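You operate a simulated robot arm through the tools that you are given. There is no shell and no other tool. Be economical: measure what you need, move in short steps, check, and stop when the job is done.

You are at the controls of a simulated robot arm. One attempt, no reset.

TASK
Read how damp the blue-banded block is and set it drying on the warm plate.
Fine: brush it first, brush back; meter on the block, then on the white square; up to 15 % low, up to 25 % mid, more high; the plate stays on.
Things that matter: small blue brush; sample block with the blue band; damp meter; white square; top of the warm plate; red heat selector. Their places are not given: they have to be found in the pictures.

The check looks at the end state, three seconds after you hand in, the way a careful person would. Anything else that was tipped, shoved, dropped, spilled or broken makes it a failure.

THE ROBOT
A 6-joint arm with a two-finger parallel gripper, fixed in place. Base frame: the origin is at the foot of the arm, x ahead of it, y to its left, z up; the work surface is at about z = 0. Units: cm, rad, N and s.
With the tool pointing down near the work surface it reaches from about 14 to 58 cm from the base axis. Its first joint turns from -1.152 to 1.152 rad. Payload 2.1 kg.
The TCP is the grasp point between the finger pads, 3 cm short of the fingertips. In the tool frame z runs along the fingers and y along their closing line. Largest opening 9.4 cm; finger width 2.8, thickness 1; the body of the gripper, 5 by 9.6 cm, starts 5.5 cm behind the TCP.
Orientation is told as [roll, pitch, yaw] about the base's x, y, z axes, in that order, counted from this pose: with the fingers straight down and closing along the base's y, the tool's x points along the base's -x, its y along +y and its z along -z.

THE INTERFACE
- The arm moves only by the tool play_rows. Its argument "moves" is one flat list of numbers, 7 for each row, row after row: the opening, from 0 (shut) to 1 (fully open), then the shift along the tool's x, y, z in units of 150 mm (1.0 is 150 mm), then the turn, a rotation vector about the tool's x, y, z in units of 120 degrees (1.0 is 120 degrees). In form: [gripper, tx, ty, tz, rx, ry, rz, gripper, tx, ty, tz, rx, ry, rz, ...]. A call has 1 to 12 rows; each row is the pose to reach, as a shift and turn from the pose commanded when the call began, along the tool's axes at that moment. A call with a number of a shift or a turn outside -1 to 1 is refused whole. A row lasts 0.2 s, in which the tool goes at most 5 cm and 0.15 rad; a call with a longer step from one row to the next is refused whole, and so is a gripper value outside its range. Where a pose cannot be reached the arm comes as near as it can. A force on the tool above 40 N (or 10 N above the force at the start of the call, whichever is more), or a blocked arm, ends the call early, and 0.2 s more pass. The fingers move at their own pace (about 7.2 cm/s each) and stop on an object; they squeeze with about 31 N. The grip force told is the motor's: it shows also when the fingers shut on nothing. Time passes only in rows, and 0.2 s behind the last, so rows that repeat a pose let the fingers close. The reply holds the time, the measured pose of the TCP, the force on the tool along the base axes, the opening and the grip force, in the units named above and with some noise.
- Cameras (640 x 400 px; columns grow to the right, rows downward): "scene" is fixed at [3.31, -36.05, 48.01]; the picture's right is [0.91, -0.41, 0.00], its down [-0.25, -0.57, -0.79] and it looks along [0.32, 0.72, -0.62] (base axes); focal length 230 px, centre (320, 200). "wrist" rides on the gripper at [-3.7, 0, -5.8] in the tool frame; the picture's right is [0.00, -1.00, 0.00], its down [0.97, 0.00, -0.24] and it looks along [0.24, 0.00, 0.97] (tool axes); focal length 218 px, centre (320, 200).
- snapshot(camera): a new picture of that camera. No time passes.
- point_at(camera, pixels): for up to 12 pixels [column, row] of the newest picture of that camera ("zoom" is the newest enlarged one), the place [x, y, z] in the base frame of the surface seen there, good to about 0.2 cm. No time passes.
- zoom(camera, box): a new picture of the part [left, top, right, bottom] of that camera's present view, enlarged. No time passes.
- close_job(): hands the job in; it is judged then, once.

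Work in short steps. Measure before you move; look again where a grasp or a placing could have gone wrong, and mend it. You have 80 turns and 34 pictures in all, those below and enlarged ones among them. Open the gripper and draw the arm clear of the work before you hand the job in, unless the task says otherwise; then end with one line.

The tools are called after "Call:" as name(argument=value, ...) on one line, values as JSON. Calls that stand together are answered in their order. play_rows: Moves the arm, as the interface text tells. Its arguments: {"type":"object","properties":{"moves":{"type":"array"}},"required":["moves"]} The other tools are called the same way: snapshot (camera) takes a picture; point_at (camera, pixels) gives the place of the surface under pixels of a picture; zoom (camera, box) takes an enlarged picture of a part of a camera's view; close_job () hands the job in.

At the start:

```text
time_s: 0.0
ee_pos: [37.56, 8.54, 32.53]
orientation: [0.0, -0.002, 0.0]
wrist_force: [0.8, 0.2, -0.7]
finger_gap: 9.39
finger_force: 0.0
```

scene: 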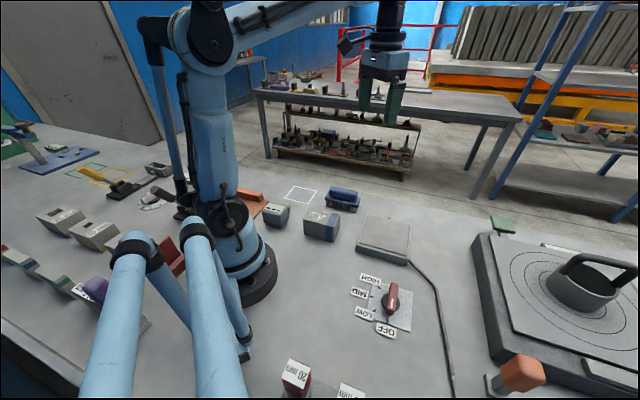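
wrist: 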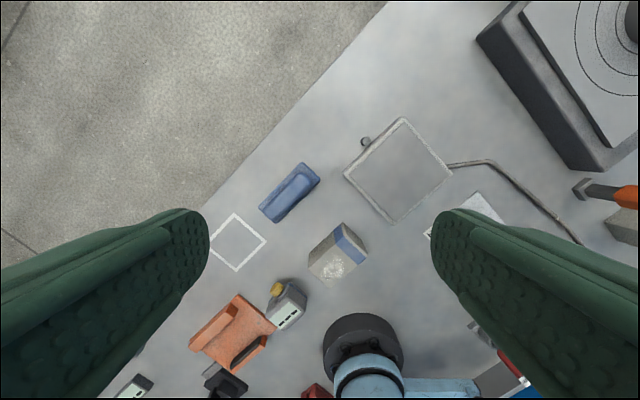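

The wrist view shows the blue brush near (290,192), white square (238,242), blue-banded block (338,255), meter (287,305), plate (398,170). I zoom for detail and measure.

Call:
zoom(camera="wrist", box=[180, 100, 500, 400])

Call:
zoom(camera="scene", box=[230, 170, 430, 350])

Call:
point_at(camera="wrist", pixels=[[262, 207], [304, 166], [318, 181], [276, 220], [290, 190], [234, 213], [266, 240], [237, 270], [209, 246], [402, 118], [452, 172], [395, 222]])

Call:
point_at(camera="wrist", pixels=[[342, 223], [367, 247], [310, 257], [335, 285], [336, 252], [355, 240], [277, 288], [285, 305], [270, 322], [305, 297], [290, 285], [344, 175]])

```text
1.33 times, centred on (340, 250) of wrist
```

zoom: 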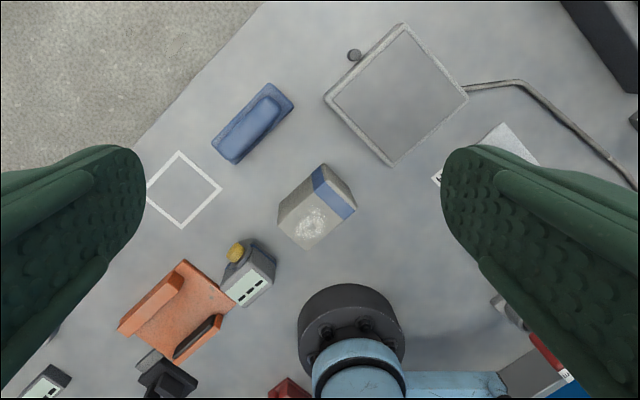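

```text
2.22 times, centred on (330, 260) of scene
```

zoom: 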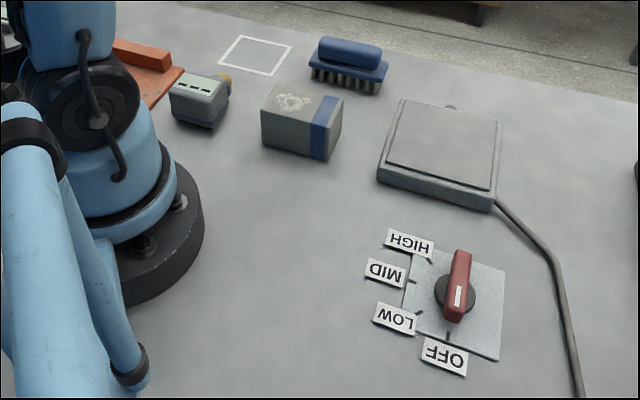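

```text
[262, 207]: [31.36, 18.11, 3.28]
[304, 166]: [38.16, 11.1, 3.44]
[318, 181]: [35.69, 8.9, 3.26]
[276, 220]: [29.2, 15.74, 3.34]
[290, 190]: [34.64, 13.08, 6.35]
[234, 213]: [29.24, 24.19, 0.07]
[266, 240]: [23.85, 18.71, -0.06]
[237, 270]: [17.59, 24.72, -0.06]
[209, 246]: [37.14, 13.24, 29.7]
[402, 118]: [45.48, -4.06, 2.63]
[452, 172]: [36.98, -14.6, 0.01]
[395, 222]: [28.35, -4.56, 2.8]
```

```text
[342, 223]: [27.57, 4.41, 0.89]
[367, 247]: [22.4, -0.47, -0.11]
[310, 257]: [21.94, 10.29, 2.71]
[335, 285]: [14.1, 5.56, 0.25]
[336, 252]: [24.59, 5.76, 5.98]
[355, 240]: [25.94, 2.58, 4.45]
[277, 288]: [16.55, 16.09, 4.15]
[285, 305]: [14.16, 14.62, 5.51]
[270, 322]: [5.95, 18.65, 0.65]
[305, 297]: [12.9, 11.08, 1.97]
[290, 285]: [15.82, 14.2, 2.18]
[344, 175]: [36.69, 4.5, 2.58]
```

The brush lies with its long axis along about (0.7,-0.7), handle top z≈6.3 at (34,13.3). I go above it with yaw -45° for a closer look.

Call:
play_rows(moves=[1, 0.042, 0.054, 0.16, 0, 0, 0.0625, 1, 0.084, 0.108, 0.32, 0, 0, 0.125, 1, 0.125, 0.162, 0.48, 0, 0, 0.1875, 1, 0.167, 0.216, 0.64, 0, 0, 0.25, 1, 0.209, 0.27, 0.8, 0, 0, 0.3125, 1, 0.25, 0.324, 0.93, 0, 0, 0.375])

Call:
snapshot(camera="wrist")

```text
time_s: 1.4
ee_pos: [33.69, 13.35, 18.82]
orientation: [0.002, 0.0, -0.787]
wrist_force: [-0.3, 0.1, -0.2]
finger_gap: 9.42
finger_force: 0.0
```

```text
29 pictures are left
```

wrist: 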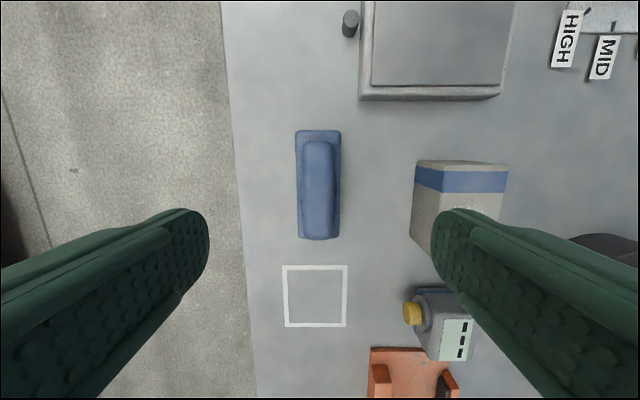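

Brush at (318,185), handle ridge from about (318,140) to (318,235). I measure it, the square, and the block from here.

Call:
point_at(camera="wrist", pixels=[[318, 150], [318, 228], [305, 185], [332, 185], [298, 150], [339, 150], [299, 235], [337, 235], [318, 132], [286, 268], [345, 268], [345, 325]])

Call:
point_at(camera="wrist", pixels=[[417, 170], [505, 174], [414, 192], [503, 193], [412, 225], [430, 210], [374, 80], [500, 85], [376, 5], [361, 98], [500, 98], [350, 15]])

```text
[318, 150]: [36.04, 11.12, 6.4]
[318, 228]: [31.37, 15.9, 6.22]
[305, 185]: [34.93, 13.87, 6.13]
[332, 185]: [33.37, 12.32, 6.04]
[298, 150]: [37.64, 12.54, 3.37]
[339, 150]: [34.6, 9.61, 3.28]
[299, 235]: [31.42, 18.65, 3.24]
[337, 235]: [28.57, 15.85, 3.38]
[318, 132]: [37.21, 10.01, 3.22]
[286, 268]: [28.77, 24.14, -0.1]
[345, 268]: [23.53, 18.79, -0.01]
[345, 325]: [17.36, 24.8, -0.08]
```

```text
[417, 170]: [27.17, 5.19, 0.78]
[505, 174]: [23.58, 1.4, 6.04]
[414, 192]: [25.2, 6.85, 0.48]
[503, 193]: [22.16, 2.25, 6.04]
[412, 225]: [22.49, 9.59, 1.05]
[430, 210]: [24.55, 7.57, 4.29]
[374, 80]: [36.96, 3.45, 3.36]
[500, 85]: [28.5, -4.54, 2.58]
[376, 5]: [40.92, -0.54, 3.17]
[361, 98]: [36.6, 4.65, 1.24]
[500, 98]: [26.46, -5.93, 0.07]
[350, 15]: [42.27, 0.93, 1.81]
```

TCP is already over the handle line (x+y≈47.2). I descend to z≈6.8 so tips stay above the brush base (3.3), then close.

Call:
play_rows(moves=[1, 0, 0.007, 0.25, 0, 0, 0, 1, 0, 0.007, 0.5, 0, 0, 0, 1, 0, 0.007, 0.7, 0, 0, 0, 1, 0, 0.007, 0.8, 0, 0, 0, 1, 0, 0.007, 0.8, 0, 0, 0, 0, 0, 0.007, 0.8, 0, 0, 0, 0, 0, 0.007, 0.8, 0, 0, 0, 0, 0, 0.007, 0.8, 0, 0, 0, 0, 0, 0.007, 0.8, 0, 0, 0, 0, 0, 0.007, 0.8, 0, 0, 0])

Call:
zoom(camera="scene", box=[250, 140, 430, 270])

```text
time_s: 3.6
ee_pos: [33.89, 13.38, 6.9]
orientation: [0.001, 0.001, -0.783]
wrist_force: [-2.0, -0.1, 11.0]
finger_gap: 2.74
finger_force: 31.5
stopped in row 10: the force on the tool passed its limit (the readings are from after the stop); the commanded pose is now the measured one
```

```text
3.08 times, centred on (340, 205) of scene
```

zoom: 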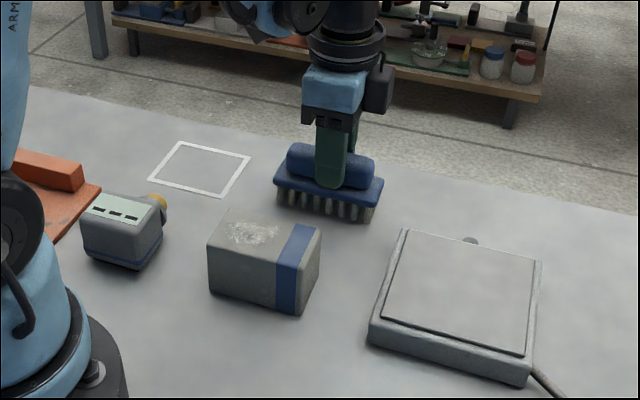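

Brush is gripped (gap 2.74). I measure the block's top and dust patch in this zoom: corners about (235,212),(322,228),(207,245),(298,262), patch at (253,233).

Call:
point_at(camera="zoom", pixels=[[235, 213], [319, 229], [210, 246], [296, 260], [253, 233], [232, 240], [275, 228], [290, 243], [260, 275], [90, 220], [130, 228], [150, 205]])

Call:
play_rows(moves=[0, 0, 0, -0.2, 0, 0, 0, 0, 0, 0, -0.5, 0, 0, 0, 0, 0, 0, -0.6, 0, 0, 0])

```text
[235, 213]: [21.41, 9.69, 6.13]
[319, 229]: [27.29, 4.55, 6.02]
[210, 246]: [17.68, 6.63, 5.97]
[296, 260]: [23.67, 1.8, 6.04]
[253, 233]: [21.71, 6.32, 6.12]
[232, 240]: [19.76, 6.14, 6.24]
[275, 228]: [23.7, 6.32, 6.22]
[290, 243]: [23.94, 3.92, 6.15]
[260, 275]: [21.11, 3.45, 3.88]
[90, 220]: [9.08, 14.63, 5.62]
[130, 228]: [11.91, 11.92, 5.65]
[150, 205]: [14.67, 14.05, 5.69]
```

```text
time_s: 4.4
ee_pos: [33.85, 13.15, 15.78]
orientation: [0.001, 0.0, -0.784]
wrist_force: [-0.5, 0.0, -1.2]
finger_gap: 2.72
finger_force: 30.6
```

Brush lifted. Block top centre ≈(22.5,5.7), z 6.05, dust ≈(21.7,6.4). I carry the brush above it.

Call:
play_rows(moves=[0, 0.06, -0.22, 0, 0, 0, 0, 0, 0.12, -0.44, 0, 0, 0, 0, 0, 0.18, -0.66, 0, 0, 0, 0, 0, 0.2357, -0.891, 0, 0, 0, 0, 0, 0.2357, -0.891, 0.08, 0, 0, 0, 0, 0.2357, -0.891, 0.14, 0, 0, 0, 0, 0.2357, -0.891, 0.16, 0, 0, 0])

Call:
zoom(camera="scene", box=[230, 140, 410, 270])

```text
time_s: 6.0
ee_pos: [21.87, 6.33, 13.46]
orientation: [0.002, 0.0, -0.784]
wrist_force: [-0.8, 0.0, -0.6]
finger_gap: 2.75
finger_force: 31.1
```

```text
3.08 times, centred on (320, 205) of scene
```

zoom: 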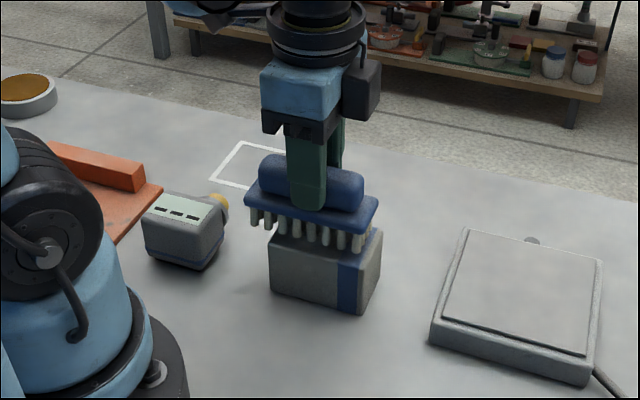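

Bristles are just over the block top. I lower 0.5 cm and stroke ±2 cm along the block's long axis.

Call:
play_rows(moves=[0, 0, 0, 0.02, 0, 0, 0, 0, 0, 0, 0.035, 0, 0, 0, 0, 0.07, 0, 0.035, 0, 0, 0, 0, 0.13, 0, 0.035, 0, 0, 0, 0, 0.06, 0, 0.035, 0, 0, 0, 0, 0, 0, 0.035, 0, 0, 0, 0, -0.07, 0, 0.035, 0, 0, 0, 0, -0.13, 0, 0.035, 0, 0, 0, 0, -0.06, 0, 0.035, 0, 0, 0, 0, 0, 0, 0.035, 0, 0, 0])

Call:
zoom(camera="scene", box=[230, 140, 410, 270])

```text
time_s: 8.2
ee_pos: [21.91, 6.56, 13.08]
orientation: [0.001, -0.001, -0.786]
wrist_force: [0.5, -0.1, -1.0]
finger_gap: 2.74
finger_force: 30.5
```

```text
3.08 times, centred on (320, 205) of scene
```

zoom: 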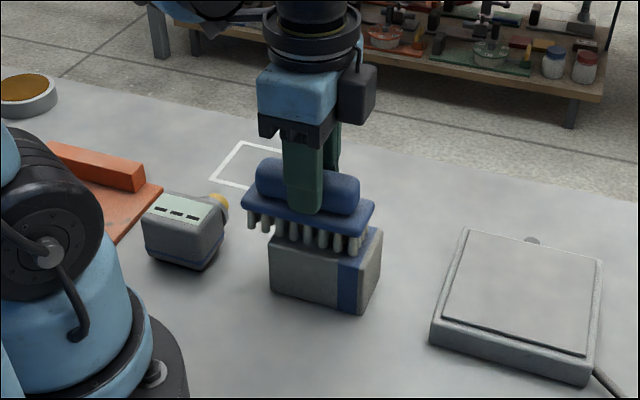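

No contact force yet; I lower another 0.25 cm and stroke again.

Call:
play_rows(moves=[0, 0, 0, 0.01, 0, 0, 0, 0, 0, 0, 0.02, 0, 0, 0, 0, 0.07, -0.01, 0.02, 0, 0, 0, 0, 0.13, -0.01, 0.02, 0, 0, 0, 0, 0.06, -0.01, 0.02, 0, 0, 0, 0, 0, -0.01, 0.02, 0, 0, 0, 0, -0.07, -0.02, 0.02, 0, 0, 0, 0, -0.13, -0.02, 0.02, 0, 0, 0, 0, -0.06, -0.02, 0.02, 0, 0, 0, 0, 0, -0.01, 0.02, 0, 0, 0])

```text
time_s: 8.8
ee_pos: [21.89, 6.51, 12.87]
orientation: [-0.002, 0.004, -0.785]
wrist_force: [-2.3, 0.2, 12.7]
finger_gap: 2.72
finger_force: 30.2
stopped in row 2: the force on the tool passed its limit (the readings are from after the stop); the commanded pose is now the measured one
```

Contact at z≈12.87 (12.7 N). I stroke at this height, slightly relieved.

Call:
play_rows(moves=[0, 0, 0, -0.003, 0, 0, 0, 0, 0.06, 0, -0.003, 0, 0, 0, 0, 0.12, 0, -0.003, 0, 0, 0, 0, 0.06, 0, -0.003, 0, 0, 0, 0, 0, 0, -0.003, 0, 0, 0, 0, -0.06, 0, -0.003, 0, 0, 0, 0, -0.12, 0, -0.003, 0, 0, 0, 0, -0.06, 0, -0.003, 0, 0, 0, 0, 0, 0, -0.003, 0, 0, 0])

Call:
play_rows(moves=[0, 0, 0, -0.06, 0, 0, 0, 0, 0, 0.22, -0.13, 0, 0, 0, 0, 0, 0.44, -0.18, 0, 0, 0, 0, 0, 0.66, -0.18, 0, 0, 0])

Call:
zoom(camera="scene", box=[230, 140, 410, 270])

```text
time_s: 10.8
ee_pos: [21.86, 6.55, 12.8]
orientation: [-0.002, 0.002, -0.781]
wrist_force: [2.6, -1.9, 6.0]
finger_gap: 2.75
finger_force: 31.0
```

```text
time_s: 11.8
ee_pos: [28.94, 13.42, 15.4]
orientation: [-0.002, 0.003, -0.783]
wrist_force: [0.1, 0.0, -0.6]
finger_gap: 2.76
finger_force: 30.5
```

```text
3.08 times, centred on (320, 205) of scene
```

zoom: 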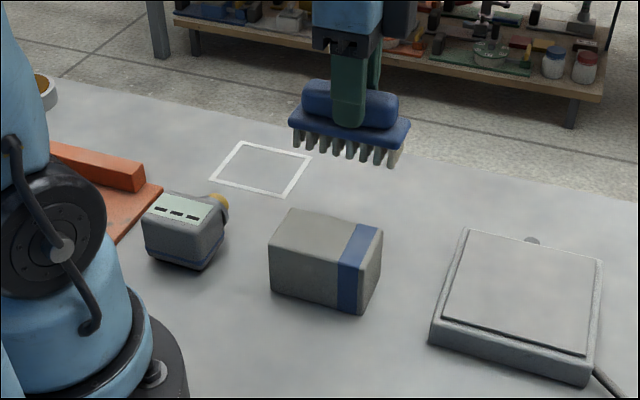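

The dust is gone. I take the brush back to (33.9,13.4) and lower it to its original height.

Call:
play_rows(moves=[0, -0.12, 0.115, 0, 0, 0, 0, 0, -0.235, 0.231, 0, 0, 0, 0, 0, -0.235, 0.231, 0.2, 0, 0, 0, 0, -0.235, 0.231, 0.4, 0, 0, 0, 0, -0.235, 0.231, 0.5, 0, 0, 0, 0, -0.235, 0.231, 0.54, 0, 0, 0, 0, -0.235, 0.231, 0.558, 0, 0, 0, 0, -0.235, 0.231, 0.558, 0, 0, 0])

```text
time_s: 13.6
ee_pos: [33.77, 13.69, 7.22]
orientation: [-0.001, 0.003, -0.783]
wrist_force: [0.8, 0.5, -0.7]
finger_gap: 2.75
finger_force: 30.7
```

Not touching yet (z 7.22, force about 0); I lower gently to ~6.95 and release.

Call:
play_rows(moves=[0, 0, 0, 0.008, 0, 0, 0, 0, 0, 0, 0.015, 0, 0, 0])

```text
time_s: 14.2
ee_pos: [33.8, 13.58, 7.0]
orientation: [-0.003, 0.003, -0.785]
wrist_force: [-0.2, 0.7, -1.1]
finger_gap: 2.73
finger_force: 31.0
```

Call:
play_rows(moves=[0, 0, 0, 0.007, 0, 0, 0, 0.5, 0, 0, 0.007, 0, 0, 0, 1, 0, 0, 0.007, 0, 0, 0, 1, 0, 0, 0.007, 0, 0, 0, 1, 0, 0, -0.2, 0, 0, 0, 1, 0, 0, -0.5, 0, 0, 0, 1, 0, 0, -0.8, 0, 0, 0])

Call:
snapshot(camera="wrist")

```text
time_s: 15.8
ee_pos: [34.15, 13.51, 19.0]
orientation: [-0.001, 0.002, -0.781]
wrist_force: [-0.8, 1.1, 0.4]
finger_gap: 9.4
finger_force: 0.0
```

```text
24 pictures are left
```

wrist: 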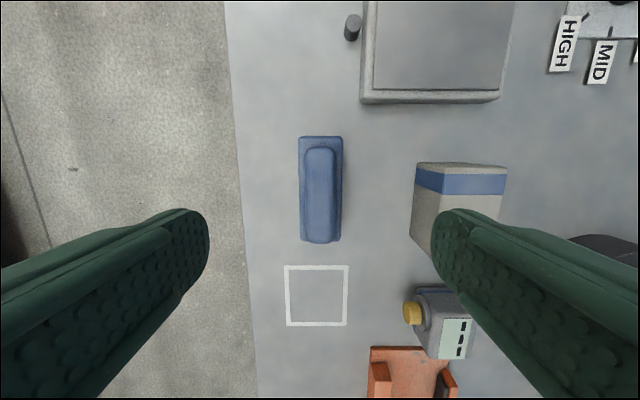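

Brush is back where it was. Now I go above the meter for a close look.

Call:
play_rows(moves=[1, 0.2, -0.17, 0, 0, 0, 0, 1, 0.4, -0.34, 0, 0, 0, 0, 1, 0.6, -0.51, 0, 0, 0, 0, 1, 0.8, -0.68, 0, 0, 0, 0, 1, 0.95, -0.832, 0, 0, 0, 0])

Call:
snapshot(camera="wrist")

Call:
zoom(camera="scene", box=[220, 180, 340, 260])

```text
time_s: 17.0
ee_pos: [14.83, 14.49, 18.98]
orientation: [-0.001, 0.004, -0.783]
wrist_force: [0.6, 0.7, 0.0]
finger_gap: 9.41
finger_force: 0.1
```

```text
23 pictures are left
```

wrist: 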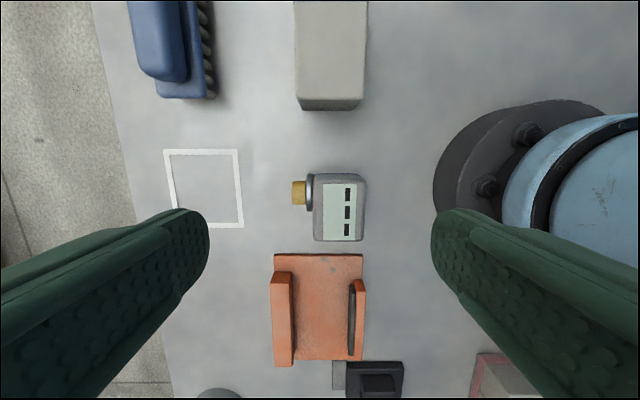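

```text
5.00 times, centred on (280, 220) of scene
```

zoom: 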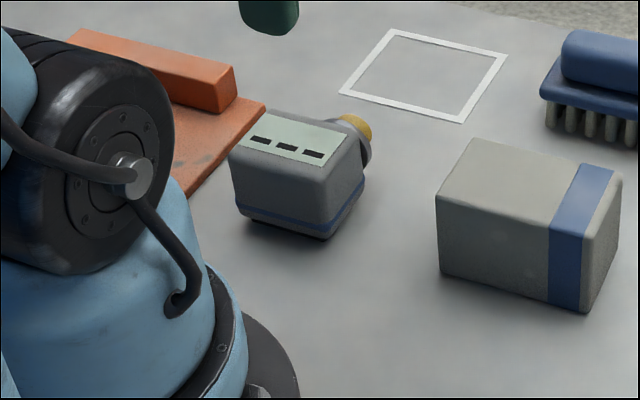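

The display reads "- - -" and the meter has a gold nose facing the square side. I measure meter, its nose, and the gap to the orange tray.

Call:
point_at(camera="wrist", pixels=[[318, 178], [360, 178], [318, 236], [360, 236], [341, 207], [309, 192], [298, 192], [310, 180], [310, 208], [300, 256], [355, 256], [280, 280]])

Call:
point_at(camera="zoom", pixels=[[345, 150], [355, 128], [250, 180], [280, 195], [325, 235], [350, 190], [255, 110], [235, 85], [365, 150], [240, 215], [300, 220], [340, 215]])

Call:
zoom(camera="wrist", box=[260, 150, 400, 270])

```text
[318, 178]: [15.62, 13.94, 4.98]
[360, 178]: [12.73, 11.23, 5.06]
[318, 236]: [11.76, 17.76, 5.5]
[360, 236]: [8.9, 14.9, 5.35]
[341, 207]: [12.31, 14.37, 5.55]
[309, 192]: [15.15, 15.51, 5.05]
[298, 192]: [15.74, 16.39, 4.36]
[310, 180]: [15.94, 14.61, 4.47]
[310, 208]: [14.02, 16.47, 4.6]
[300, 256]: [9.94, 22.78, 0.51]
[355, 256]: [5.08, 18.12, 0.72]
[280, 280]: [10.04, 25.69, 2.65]
```

```text
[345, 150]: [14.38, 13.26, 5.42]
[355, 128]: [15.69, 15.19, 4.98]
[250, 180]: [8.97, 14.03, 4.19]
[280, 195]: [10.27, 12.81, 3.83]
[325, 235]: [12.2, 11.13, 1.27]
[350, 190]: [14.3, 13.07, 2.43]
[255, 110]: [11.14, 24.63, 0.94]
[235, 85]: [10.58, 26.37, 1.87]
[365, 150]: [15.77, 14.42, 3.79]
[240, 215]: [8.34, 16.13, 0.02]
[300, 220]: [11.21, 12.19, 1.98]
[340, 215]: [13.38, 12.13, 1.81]
```

```text
3.33 times, centred on (330, 210) of wrist
```

zoom: 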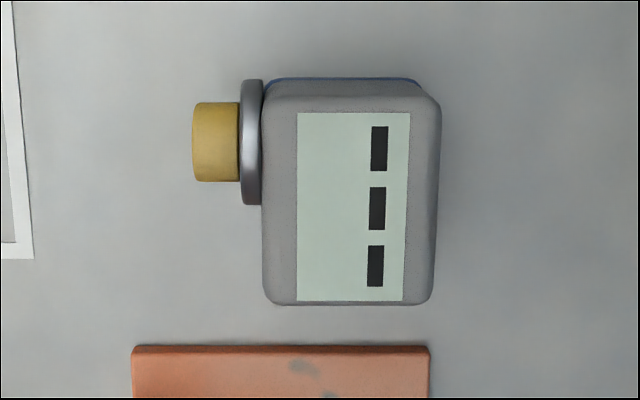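

Meter top ≈5.4×4 cm centred (12.25,14.45), z 5.4; tray edge is ~4.8 cm away, so I can grip the sides free of the nose. I turn +90° in yaw above it.

Call:
play_rows(moves=[1, 0.01, -0.01, 0, 0, 0, -0.0625, 1, 0.02, -0.02, 0, 0, 0, -0.125, 1, 0.03, -0.03, 0, 0, 0, -0.1875, 1, 0.04, -0.04, 0, 0, 0, -0.25, 1, 0.05, -0.05, 0, 0, 0, -0.3125, 1, 0.06, -0.06, 0, 0, 0, -0.375, 1, 0.07, -0.07, 0, 0, 0, -0.4375, 1, 0.08, -0.08, 0, 0, 0, -0.5, 1, 0.09, -0.09, 0, 0, 0, -0.5625, 1, 0.1, -0.1, 0, 0, 0, -0.625, 1, 0.11, -0.11, 0, 0, 0, -0.6875, 1, 0.1216, -0.1216, 0, 0, 0, -0.75])

Call:
snapshot(camera="wrist")

```text
time_s: 19.6
ee_pos: [12.51, 14.77, 18.88]
orientation: [0.004, 0.002, 0.789]
wrist_force: [-0.1, -0.4, 0.0]
finger_gap: 9.42
finger_force: 0.1
```

```text
20 pictures are left
```

wrist: 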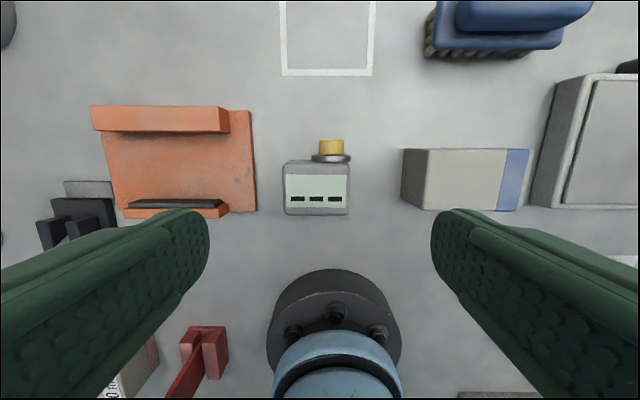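

Aligned with the meter between the fingers. I descend to z≈4.9 and close.

Call:
play_rows(moves=[1, 0.02, 0, 0.25, 0, 0, 0, 1, 0.02, 0, 0.5, 0, 0, 0, 1, 0.02, 0, 0.75, 0, 0, 0, 1, 0.02, 0, 0.87, 0, 0, 0, 1, 0.02, 0, 0.93, 0, 0, 0, 0, 0.02, 0, 0.93, 0, 0, 0, 0, 0.02, 0, 0.93, 0, 0, 0, 0, 0.02, 0, 0.93, 0, 0, 0, 0, 0.02, 0, 0.93, 0, 0, 0])

Call:
play_rows(moves=[0, 0, 0, -0.2, 0, 0, 0, 0, 0, 0, -0.5, 0, 0, 0, 0, 0, 0, -0.6, 0, 0, 0])

Call:
snapshot(camera="wrist")

```text
time_s: 21.6
ee_pos: [12.29, 14.5, 5.25]
orientation: [0.003, 0.001, 0.786]
wrist_force: [0.9, 0.4, -0.2]
finger_gap: 6.62
finger_force: 30.7
```

```text
time_s: 22.4
ee_pos: [11.96, 14.51, 14.16]
orientation: [0.003, 0.002, 0.785]
wrist_force: [-0.5, 0.1, -2.5]
finger_gap: 6.64
finger_force: 30.5
```

```text
19 pictures are left
```

wrist: 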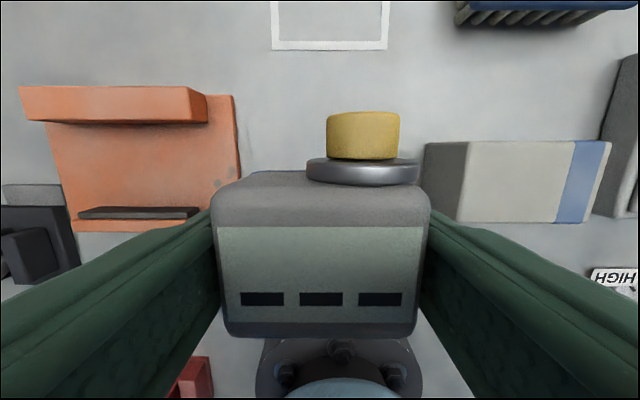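

Meter is held and the wrist camera sees the display. I re-measure the block's top from this picture.

Call:
point_at(camera="wrist", pixels=[[470, 146], [608, 145], [460, 218], [587, 220], [530, 180], [430, 180], [363, 135], [363, 172]])

```text
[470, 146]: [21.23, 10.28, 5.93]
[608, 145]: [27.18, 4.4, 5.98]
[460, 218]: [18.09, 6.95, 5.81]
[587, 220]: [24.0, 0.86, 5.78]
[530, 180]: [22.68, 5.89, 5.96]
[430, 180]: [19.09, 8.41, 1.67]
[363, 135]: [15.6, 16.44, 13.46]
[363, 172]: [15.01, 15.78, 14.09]
```

Block centre ≈(22.5,5.6). I carry the meter over it (bottom ~2.5 cm above the top), then lower.

Call:
play_rows(moves=[0, -0.02, -0.22, 0, 0, 0, 0, 0, -0.04, -0.44, 0, 0, 0, 0, 0, -0.06, -0.66, 0, 0, 0, 0, 0, -0.075, -0.84, 0, 0, 0, 0, 0, -0.075, -0.905, 0, 0, 0, 0, 0, -0.075, -0.905, 0.08, 0, 0, 0, 0, -0.075, -0.905, 0.15, 0, 0, 0, 0, -0.075, -0.905, 0.17, 0, 0, 0])

Call:
play_rows(moves=[0, 0, 0, 0.01, 0, 0, 0, 0, 0, 0, 0.02, 0, 0, 0, 0, 0, 0, 0.025, 0, 0, 0])

Call:
snapshot(camera="wrist")

Call:
zoom(camera="scene", box=[230, 140, 410, 270])

```text
time_s: 24.2
ee_pos: [22.71, 5.75, 11.66]
orientation: [0.004, 0.001, 0.786]
wrist_force: [0.3, -0.1, -3.2]
finger_gap: 6.64
finger_force: 31.2
```

```text
time_s: 25.0
ee_pos: [22.64, 5.68, 11.16]
orientation: [0.004, 0.002, 0.787]
wrist_force: [-3.0, 1.9, 5.2]
finger_gap: 6.63
finger_force: 31.2
```

```text
18 pictures are left
```

wrist: 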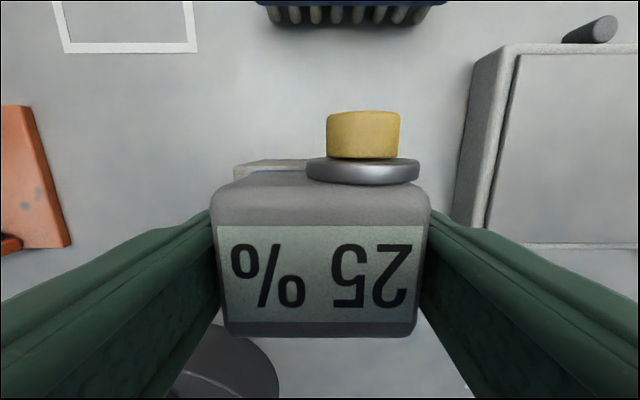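

```text
3.08 times, centred on (320, 205) of scene
```

zoom: 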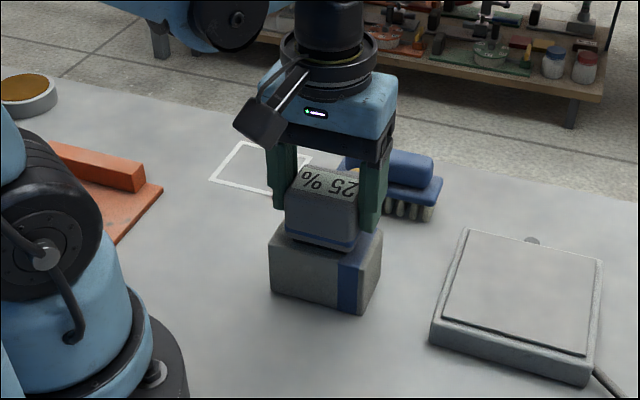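

The display shows an upside-down reading that seems to be 25 %. I let it settle and zoom to be sure, since 25 is right at a limit.

Call:
play_rows(moves=[0, 0, 0, 0, 0, 0, 0, 0, 0, 0, 0, 0, 0, 0, 0, 0, 0, 0, 0, 0, 0, 0, 0, 0, 0, 0, 0, 0, 0, 0, 0, 0, 0, 0, 0, 0, 0, 0, 0, 0, 0, 0, 0, 0, 0, 0, 0, 0, 0])

Call:
zoom(camera="wrist", box=[200, 210, 440, 350])

```text
time_s: 26.6
ee_pos: [22.6, 5.64, 11.22]
orientation: [0.004, 0.001, 0.787]
wrist_force: [-2.2, 2.9, 15.5]
finger_gap: 6.62
finger_force: 30.4
```

```text
2.67 times, centred on (320, 280) of wrist
```

zoom: 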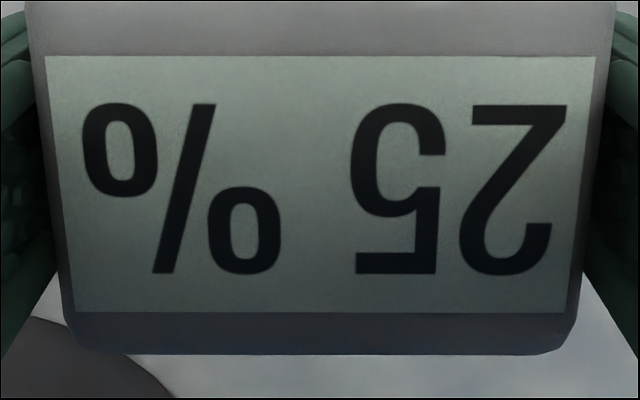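

Steady at 25 % → MID. Now the meter goes to the white square, centre ≈(23.2,24.4) (body set 0.7 cm back so the nose fits too).

Call:
play_rows(moves=[0, 0, 0, -0.15, 0, 0, 0, 0, 0, 0, -0.3, 0, 0, 0, 0, -0.17, 0.17, -0.3, 0, 0, 0, 0, -0.34, 0.34, -0.3, 0, 0, 0, 0, -0.51, 0.51, -0.3, 0, 0, 0, 0, -0.68, 0.68, -0.3, 0, 0, 0, 0, -0.83, 0.82, -0.3, 0, 0, 0, 0, -0.868, 0.856, -0.3, 0, 0, 0, 0, -0.868, 0.856, -0.1, 0, 0, 0])

Call:
snapshot(camera="wrist")

Call:
zoom(camera="scene", box=[230, 140, 410, 270])

```text
time_s: 28.6
ee_pos: [22.7, 24.2, 12.68]
orientation: [0.003, 0.002, 0.787]
wrist_force: [-0.2, -1.1, -5.2]
finger_gap: 6.61
finger_force: 31.0
```

```text
15 pictures are left
```

wrist: 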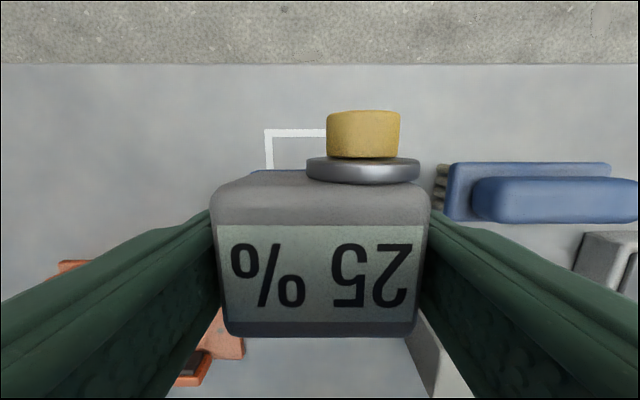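

```text
3.08 times, centred on (320, 205) of scene
```

zoom: 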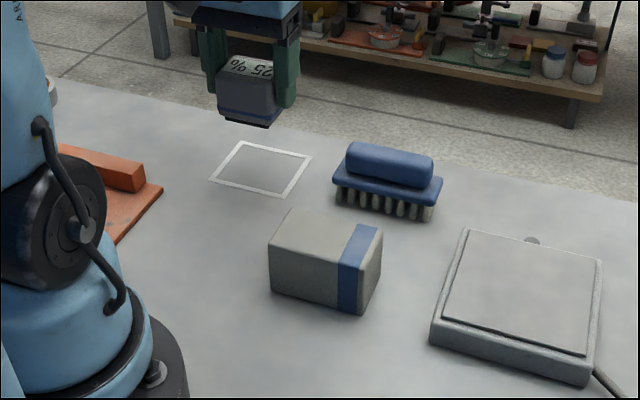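

I verify the square's corners: (241,142),(311,157),(283,196),(211,180) in this zoom.

Call:
point_at(camera="zoom", pixels=[[242, 144], [308, 158], [281, 194], [214, 180]])

```text
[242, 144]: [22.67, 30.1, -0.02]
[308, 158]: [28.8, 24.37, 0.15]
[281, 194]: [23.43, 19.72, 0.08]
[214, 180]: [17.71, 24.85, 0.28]
```

Square centre ≈(23.15,24.75); the TCP (22.7,24.2) is right. I lower the meter.

Call:
play_rows(moves=[0, 0, 0, 0.2, 0, 0, 0, 0, 0, 0, 0.38, 0, 0, 0, 0, 0, 0, 0.45, 0, 0, 0, 0, 0, 0, 0.475, 0, 0, 0, 0, 0, 0, 0.485, 0, 0, 0, 0, 0, 0, 0.485, 0, 0, 0])

```text
time_s: 30.0
ee_pos: [22.63, 24.2, 5.43]
orientation: [0.004, 0.001, 0.788]
wrist_force: [0.7, -0.9, -3.1]
finger_gap: 6.64
finger_force: 31.1
```

Still hanging (force -3.1); a touch lower, then release and rise.

Call:
play_rows(moves=[0, 0, 0, 0.007, 0, 0, 0, 0, 0, 0, 0.012, 0, 0, 0])

Call:
play_rows(moves=[0.5, 0, 0, 0, 0, 0, 0, 1, 0, 0, 0, 0, 0, 0, 1, 0, 0, 0, 0, 0, 0, 1, 0, 0, -0.2, 0, 0, 0, 1, 0, 0, -0.45, 0, 0, 0, 1, 0, 0, -0.7, 0, 0, 0, 1, 0, 0, -0.9, 0, 0, 0])

Call:
snapshot(camera="wrist")

```text
time_s: 30.6
ee_pos: [22.52, 23.98, 5.15]
orientation: [0.003, 0.0, 0.788]
wrist_force: [-0.6, 0.0, -2.9]
finger_gap: 6.62
finger_force: 31.0
```

```text
time_s: 32.2
ee_pos: [22.67, 24.08, 18.75]
orientation: [0.004, 0.003, 0.786]
wrist_force: [0.1, 0.2, 0.4]
finger_gap: 9.4
finger_force: 0.1
```

```text
13 pictures are left
```

wrist: 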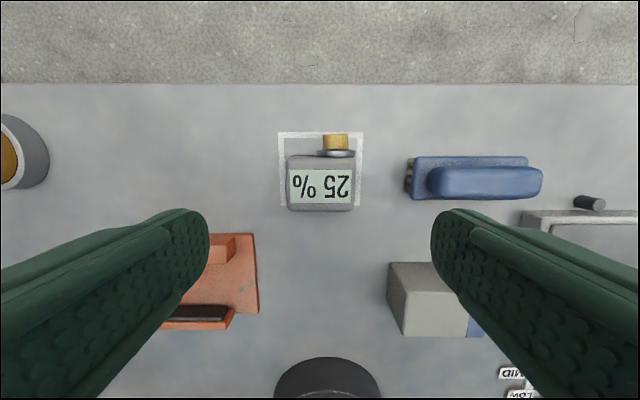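

Meter sits in the square and holds 25 %. Now to the block: I move above it at (22.5,5.6), turning yaw back to -45°.

Call:
play_rows(moves=[1, 0.073, -0.072, 0, 0, 0, 0.0625, 1, 0.146, -0.144, 0, 0, 0, 0.125, 1, 0.22, -0.216, 0, 0, 0, 0.1875, 1, 0.293, -0.288, 0, 0, 0, 0.25, 1, 0.366, -0.36, 0, 0, 0, 0.3125, 1, 0.44, -0.432, 0, 0, 0, 0.375, 1, 0.513, -0.503, 0, 0, 0, 0.4375, 1, 0.586, -0.575, 0, 0, 0, 0.5, 1, 0.66, -0.647, 0, 0, 0, 0.5625, 1, 0.733, -0.719, 0, 0, 0, 0.625, 1, 0.806, -0.791, 0, 0, 0, 0.6875, 1, 0.879, -0.863, 0, 0, 0, 0.75])

Call:
snapshot(camera="wrist")

```text
time_s: 34.8
ee_pos: [22.5, 5.66, 18.68]
orientation: [-0.003, 0.005, -0.784]
wrist_force: [0.0, -0.2, 0.5]
finger_gap: 9.41
finger_force: 0.1
```

```text
12 pictures are left
```

wrist: 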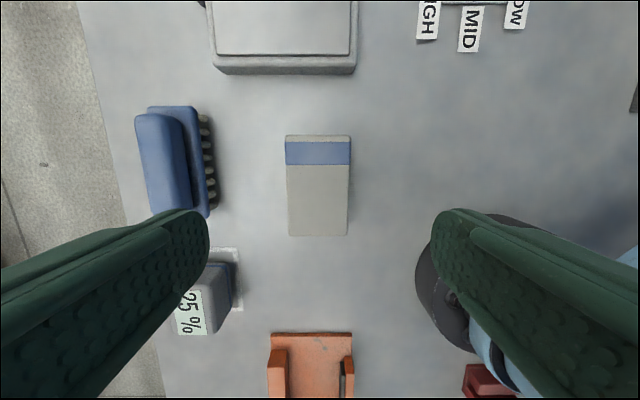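

Block is centred between the fingers at (318,185). I descend to z≈4.6 and grip it across its width.

Call:
play_rows(moves=[1, 0, 0, 0.25, 0, 0, 0, 1, 0, 0, 0.5, 0, 0, 0, 1, 0, 0, 0.75, 0, 0, 0, 1, 0, 0, 0.87, 0, 0, 0, 1, 0, 0, 0.935, 0, 0, 0, 0, 0, 0, 0.935, 0, 0, 0, 0, 0, 0, 0.935, 0, 0, 0, 0, 0, 0, 0.935, 0, 0, 0, 0, 0, 0, 0.935, 0, 0, 0])

Call:
play_rows(moves=[0, 0, 0, -0.2, 0, 0, 0, 0, 0, 0, -0.45, 0, 0, 0, 0, 0, 0, -0.6, 0, 0, 0])

Call:
zoom(camera="scene", box=[260, 160, 480, 350])

```text
time_s: 36.8
ee_pos: [22.35, 5.6, 4.6]
orientation: [-0.002, 0.004, -0.783]
wrist_force: [0.0, 0.1, -0.3]
finger_gap: 5.92
finger_force: 30.8
```

```text
time_s: 37.6
ee_pos: [22.48, 5.34, 13.7]
orientation: [-0.002, 0.004, -0.783]
wrist_force: [0.4, -0.6, -3.2]
finger_gap: 5.92
finger_force: 30.8
```

```text
2.11 times, centred on (370, 255) of scene
```

zoom: 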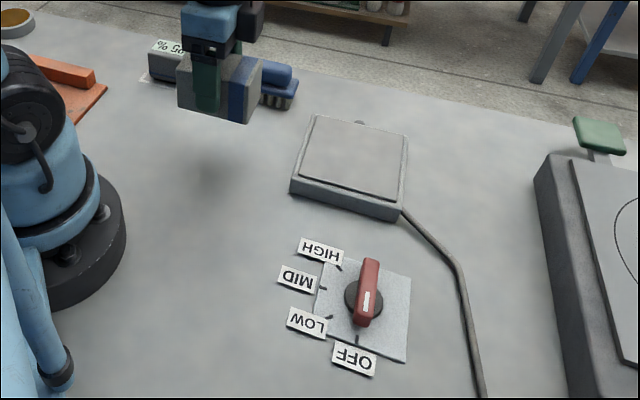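

Block is held at gap 5.92. I measure the plate's top corners and the selector parts in this zoom.

Call:
point_at(camera="zoom", pixels=[[319, 120], [404, 137], [303, 178], [393, 199], [355, 158], [369, 262], [364, 322], [368, 293], [350, 300], [379, 303], [400, 300], [366, 270]])

Call:
point_at(camera="zoom", pixels=[[341, 268], [325, 288], [330, 317], [356, 340], [363, 285], [360, 315], [372, 300], [362, 325], [327, 262], [410, 276], [406, 360], [315, 310]])

```text
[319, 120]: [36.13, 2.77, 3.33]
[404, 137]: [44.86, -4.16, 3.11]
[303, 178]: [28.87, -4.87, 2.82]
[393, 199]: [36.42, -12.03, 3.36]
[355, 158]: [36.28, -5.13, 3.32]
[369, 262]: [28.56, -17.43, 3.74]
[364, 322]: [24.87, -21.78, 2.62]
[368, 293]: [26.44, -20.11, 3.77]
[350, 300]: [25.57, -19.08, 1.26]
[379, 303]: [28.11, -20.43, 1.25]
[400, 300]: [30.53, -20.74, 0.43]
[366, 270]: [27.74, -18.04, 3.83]
```

```text
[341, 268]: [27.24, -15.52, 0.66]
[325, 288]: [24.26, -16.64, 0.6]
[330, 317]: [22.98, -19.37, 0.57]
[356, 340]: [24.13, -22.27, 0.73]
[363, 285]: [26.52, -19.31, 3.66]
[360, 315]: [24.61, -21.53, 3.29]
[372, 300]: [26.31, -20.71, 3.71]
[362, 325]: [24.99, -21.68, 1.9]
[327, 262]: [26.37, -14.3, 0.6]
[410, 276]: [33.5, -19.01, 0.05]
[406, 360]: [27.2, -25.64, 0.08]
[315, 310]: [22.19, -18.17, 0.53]
```

Plate top centre ≈(36.6,-4.6), z 3.3. I carry the block over in two calls.

Call:
play_rows(moves=[0, -0.2, 0.04, 0, 0, 0, 0, 0, -0.4, 0.08, 0, 0, 0, 0, 0, -0.6, 0.12, 0, 0, 0, 0, 0, -0.8, 0.16, 0, 0, 0, 0, 0, -0.95, 0.196, 0, 0, 0, 0])

Call:
play_rows(moves=[0, -0.1, 0, 0, 0, 0, 0, 0, -0.183, 0, 0, 0, 0, 0, 0, -0.183, 0, 0.1, 0, 0, 0, 0, -0.183, 0, 0.25, 0, 0, 0, 0, -0.183, 0, 0.33, 0, 0, 0, 0, -0.183, 0, 0.36, 0, 0, 0])

Call:
zoom(camera="scene", box=[300, 150, 480, 280])

```text
time_s: 38.8
ee_pos: [34.77, -2.62, 13.61]
orientation: [-0.002, 0.004, -0.784]
wrist_force: [-0.7, -0.6, -3.4]
finger_gap: 5.94
finger_force: 31.8
```

```text
time_s: 40.2
ee_pos: [36.48, -4.38, 8.2]
orientation: [-0.002, 0.004, -0.783]
wrist_force: [-0.4, 0.2, -4.2]
finger_gap: 5.93
finger_force: 31.5
```

```text
3.08 times, centred on (390, 215) of scene
```

zoom: 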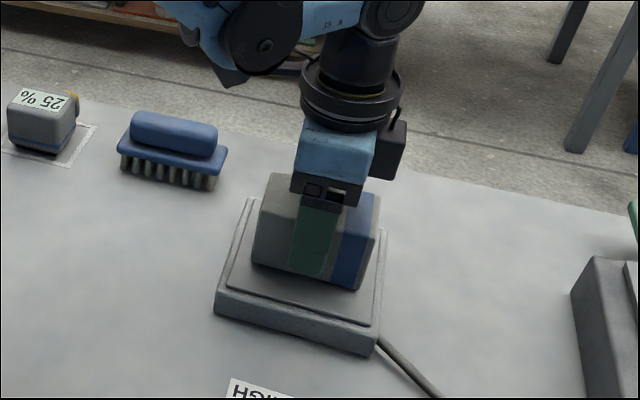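

Just above the plate and centred. I lower in small steps until contact.

Call:
play_rows(moves=[0, 0, 0, 0.008, 0, 0, 0, 0, 0, 0, 0.016, 0, 0, 0])

```text
time_s: 40.8
ee_pos: [36.58, -4.41, 7.97]
orientation: [0.0, 0.004, -0.784]
wrist_force: [0.1, 0.3, -3.8]
finger_gap: 5.9
finger_force: 31.3
```

Call:
play_rows(moves=[0, 0, 0, 0.008, 0, 0, 0, 0, 0, 0, 0.012, 0, 0, 0])

```text
time_s: 41.4
ee_pos: [36.59, -4.38, 7.85]
orientation: [-0.004, 0.001, -0.784]
wrist_force: [-3.4, -3.2, 22.3]
finger_gap: 5.91
finger_force: 30.9
```

Contact (22 N). I release, rise, and check.

Call:
play_rows(moves=[0, 0, 0, -0.004, 0, 0, 0, 0.5, 0, 0, -0.004, 0, 0, 0, 1, 0, 0, -0.004, 0, 0, 0, 1, 0, 0, -0.004, 0, 0, 0, 1, 0, 0, -0.2, 0, 0, 0, 1, 0, 0, -0.45, 0, 0, 0, 1, 0, 0, -0.7, 0, 0, 0, 1, 0, 0, -0.8, 0, 0, 0])

Call:
zoom(camera="scene", box=[280, 170, 480, 350])

```text
time_s: 43.2
ee_pos: [36.85, -4.56, 19.66]
orientation: [-0.001, 0.002, -0.784]
wrist_force: [-0.1, 0.0, 0.1]
finger_gap: 9.4
finger_force: 0.2
```

```text
2.22 times, centred on (380, 260) of scene
```

zoom: 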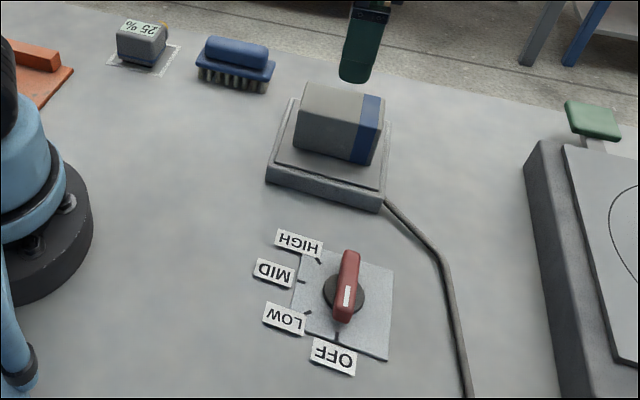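

Block sits on the plate. The selector bar, centred ≈(26.7,-19.6), has its white mark at OFF; MID is ~95° clockwise seen from above. I move above it, turning yaw to +45° so the fingers close across the bar.

Call:
play_rows(moves=[1, -0.019, -0.083, 0, 0, 0, -0.0625, 1, -0.038, -0.167, 0, 0, 0, -0.125, 1, -0.058, -0.25, 0, 0, 0, -0.1875, 1, -0.077, -0.333, 0, 0, 0, -0.25, 1, -0.096, -0.417, 0, 0, 0, -0.3125, 1, -0.115, -0.5, 0, 0, 0, -0.375, 1, -0.135, -0.583, 0, 0, 0, -0.4375, 1, -0.154, -0.667, 0, 0, 0, -0.5, 1, -0.173, -0.75, 0, 0, 0, -0.5625, 1, -0.192, -0.833, 0, 0, 0, -0.625, 1, -0.212, -0.917, 0, 0, 0, -0.6875, 1, -0.231, -1.0, 0, 0, 0, -0.75])

Call:
snapshot(camera="wrist")

```text
time_s: 45.8
ee_pos: [28.48, -17.54, 19.77]
orientation: [0.004, 0.003, 0.788]
wrist_force: [0.0, 0.9, -0.6]
finger_gap: 9.39
finger_force: 0.0
```

```text
8 pictures are left
```

wrist: 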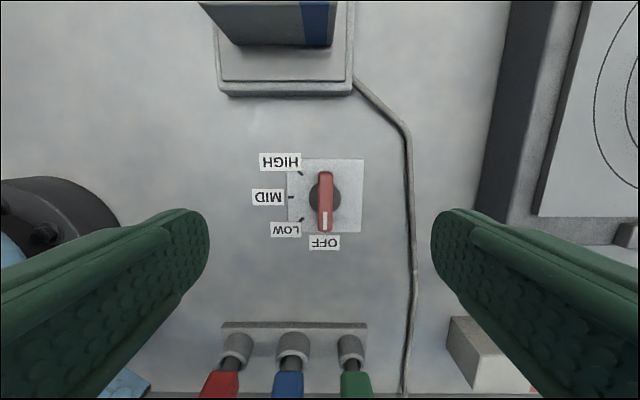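

The mark points down to OFF, and MID's tick (291,197) is exactly left of the pivot (325,197): a 90° clockwise turn. I measure the bar.

Call:
point_at(camera="wrist", pixels=[[326, 175], [326, 200], [326, 228], [321, 200], [331, 200], [312, 198], [339, 198], [326, 183], [291, 197], [326, 215]])

```text
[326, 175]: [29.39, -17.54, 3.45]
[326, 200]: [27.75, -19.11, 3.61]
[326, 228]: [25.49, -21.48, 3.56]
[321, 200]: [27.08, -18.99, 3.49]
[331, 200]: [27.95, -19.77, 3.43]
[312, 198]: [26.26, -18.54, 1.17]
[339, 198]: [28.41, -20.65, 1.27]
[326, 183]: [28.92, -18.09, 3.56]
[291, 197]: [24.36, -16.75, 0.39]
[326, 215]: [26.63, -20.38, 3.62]
```

Pivot ≈(27.3,-19.6), bar z 1.3–3.6. I descend over it with fingers partly open.

Call:
play_rows(moves=[0.8, 0.075, -0.021, 0, 0, 0, 0, 0.45, 0.15, -0.042, 0.2, 0, 0, 0, 0.45, 0.15, -0.042, 0.45, 0, 0, 0, 0.45, 0.15, -0.042, 0.7, 0, 0, 0, 0.45, 0.15, -0.042, 0.85, 0, 0, 0])

Call:
snapshot(camera="wrist")

```text
time_s: 47.0
ee_pos: [27.29, -19.41, 6.91]
orientation: [0.004, 0.002, 0.787]
wrist_force: [-0.2, 0.1, 0.2]
finger_gap: 4.24
finger_force: 0.1
```

```text
7 pictures are left
```

wrist: 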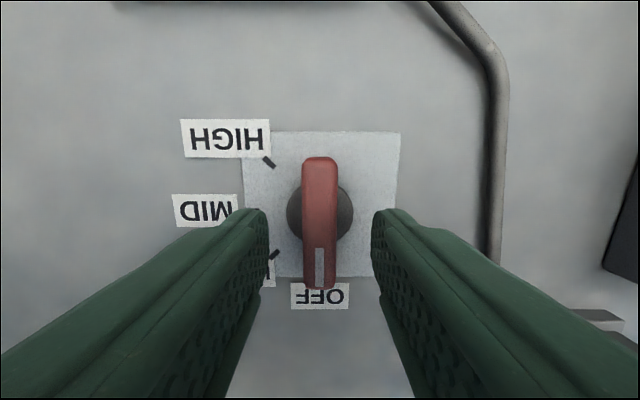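

Bar is centred between the fingers. I descend to z≈4.7 and close.

Call:
play_rows(moves=[0.45, 0.006, 0, 0.08, 0, 0, 0, 0.45, 0.006, 0, 0.14, 0, 0, 0, 0.45, 0.006, 0, 0.145, 0, 0, 0, 0.1, 0.006, 0, 0.145, 0, 0, 0, 0, 0.006, 0, 0.145, 0, 0, 0, 0, 0.006, 0, 0.145, 0, 0, 0])

```text
time_s: 48.4
ee_pos: [27.24, -19.47, 4.67]
orientation: [0.007, 0.001, 0.786]
wrist_force: [-15.8, 15.2, -3.7]
finger_gap: 1.58
finger_force: 45.0
```

Gripped (gap 1.58) with a side force along +u; I shift 0.1 cm to relieve it and begin with a 45° turn.

Call:
play_rows(moves=[0, 0, 0.006, 0, 0, 0, 0, 0, 0, 0.006, 0, 0, 0, 0.0625, 0, 0, 0.006, 0, 0, 0, 0.125, 0, 0, 0.006, 0, 0, 0, 0.1875, 0, 0, 0.006, 0, 0, 0, 0.25, 0, 0, 0.006, 0, 0, 0, 0.3125, 0, 0, 0.006, 0, 0, 0, 0.375])

```text
time_s: 50.0
ee_pos: [27.3, -19.5, 4.88]
orientation: [0.002, 0.001, 0.0]
wrist_force: [14.4, 8.7, -15.5]
finger_gap: 1.58
finger_force: 45.2
```

Turned 45° smoothly. I continue the remaining 45° (yaw to -0.785).

Call:
play_rows(moves=[0, -0.003, 0.002, 0, 0, 0, 0.0625, 0, -0.003, 0.002, 0, 0, 0, 0.125, 0, -0.003, 0.002, 0, 0, 0, 0.1875, 0, -0.003, 0.002, 0, 0, 0, 0.25, 0, -0.003, 0.002, 0, 0, 0, 0.3125, 0, -0.003, 0.002, 0, 0, 0, 0.375, 0, -0.003, 0.002, 0, 0, 0, 0.375])

Call:
snapshot(camera="wrist")

```text
time_s: 51.6
ee_pos: [27.17, -19.54, 4.84]
orientation: [-0.001, 0.003, -0.784]
wrist_force: [12.3, 2.3, -0.3]
finger_gap: 1.58
finger_force: 44.5
```

```text
6 pictures are left
```

wrist: 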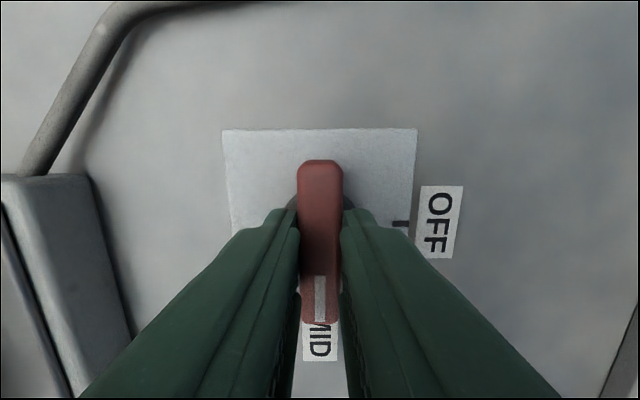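

The white mark now points at MID. I open the fingers modestly and rise.

Call:
play_rows(moves=[0.3, 0, 0, 0, 0, 0, 0, 0.45, 0, 0, 0, 0, 0, 0, 0.45, 0, 0, 0, 0, 0, 0, 0.45, 0, 0, -0.2, 0, 0, 0, 0.45, 0, 0, -0.5, 0, 0, 0, 0.8, 0, 0, -0.8, 0, 0, 0, 1, 0, 0, -1, 0, 0, 0])

Call:
snapshot(camera="wrist")

Call:
snapshot(camera="scene")

```text
time_s: 53.2
ee_pos: [27.21, -19.64, 20.11]
orientation: [-0.001, 0.004, -0.784]
wrist_force: [0.3, -0.4, -0.4]
finger_gap: 9.42
finger_force: 0.2
```

```text
5 pictures are left
```

wrist: 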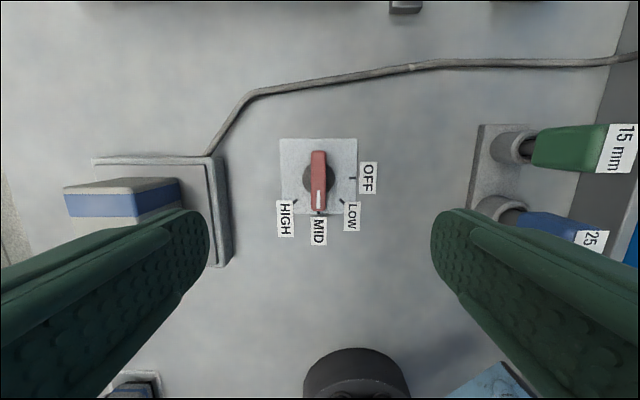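

```text
4 pictures are left
```

scene: 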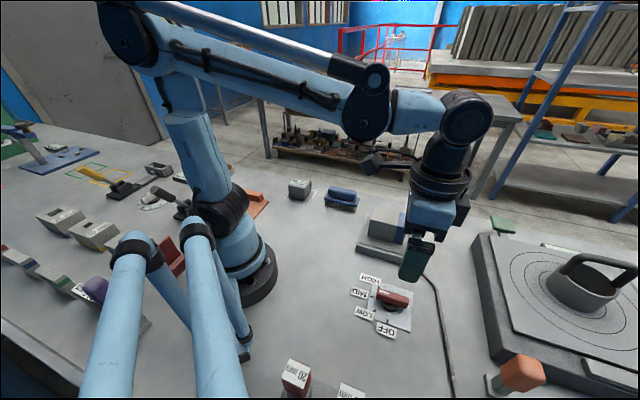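

Knob at MID, block on the plate, meter in the square, brush back. I raise the arm a bit more, then hand in.

Call:
play_rows(moves=[1, 0, 0, -0.25, 0, 0, 0, 1, 0, 0, -0.5, 0, 0, 0, 1, 0, 0, -0.65, 0, 0, 0])

Call:
close_job()

```text
time_s: 54.0
ee_pos: [27.38, -19.65, 29.87]
orientation: [-0.002, 0.004, -0.784]
wrist_force: [0.6, 0.6, -0.4]
finger_gap: 9.4
finger_force: 0.1
```

```text
The job is handed in.
```

The meter read 25 % on the brushed block, so I set the selector to MID and left it on; the block is on the warm plate, the meter on the white square and the brush back in its place.
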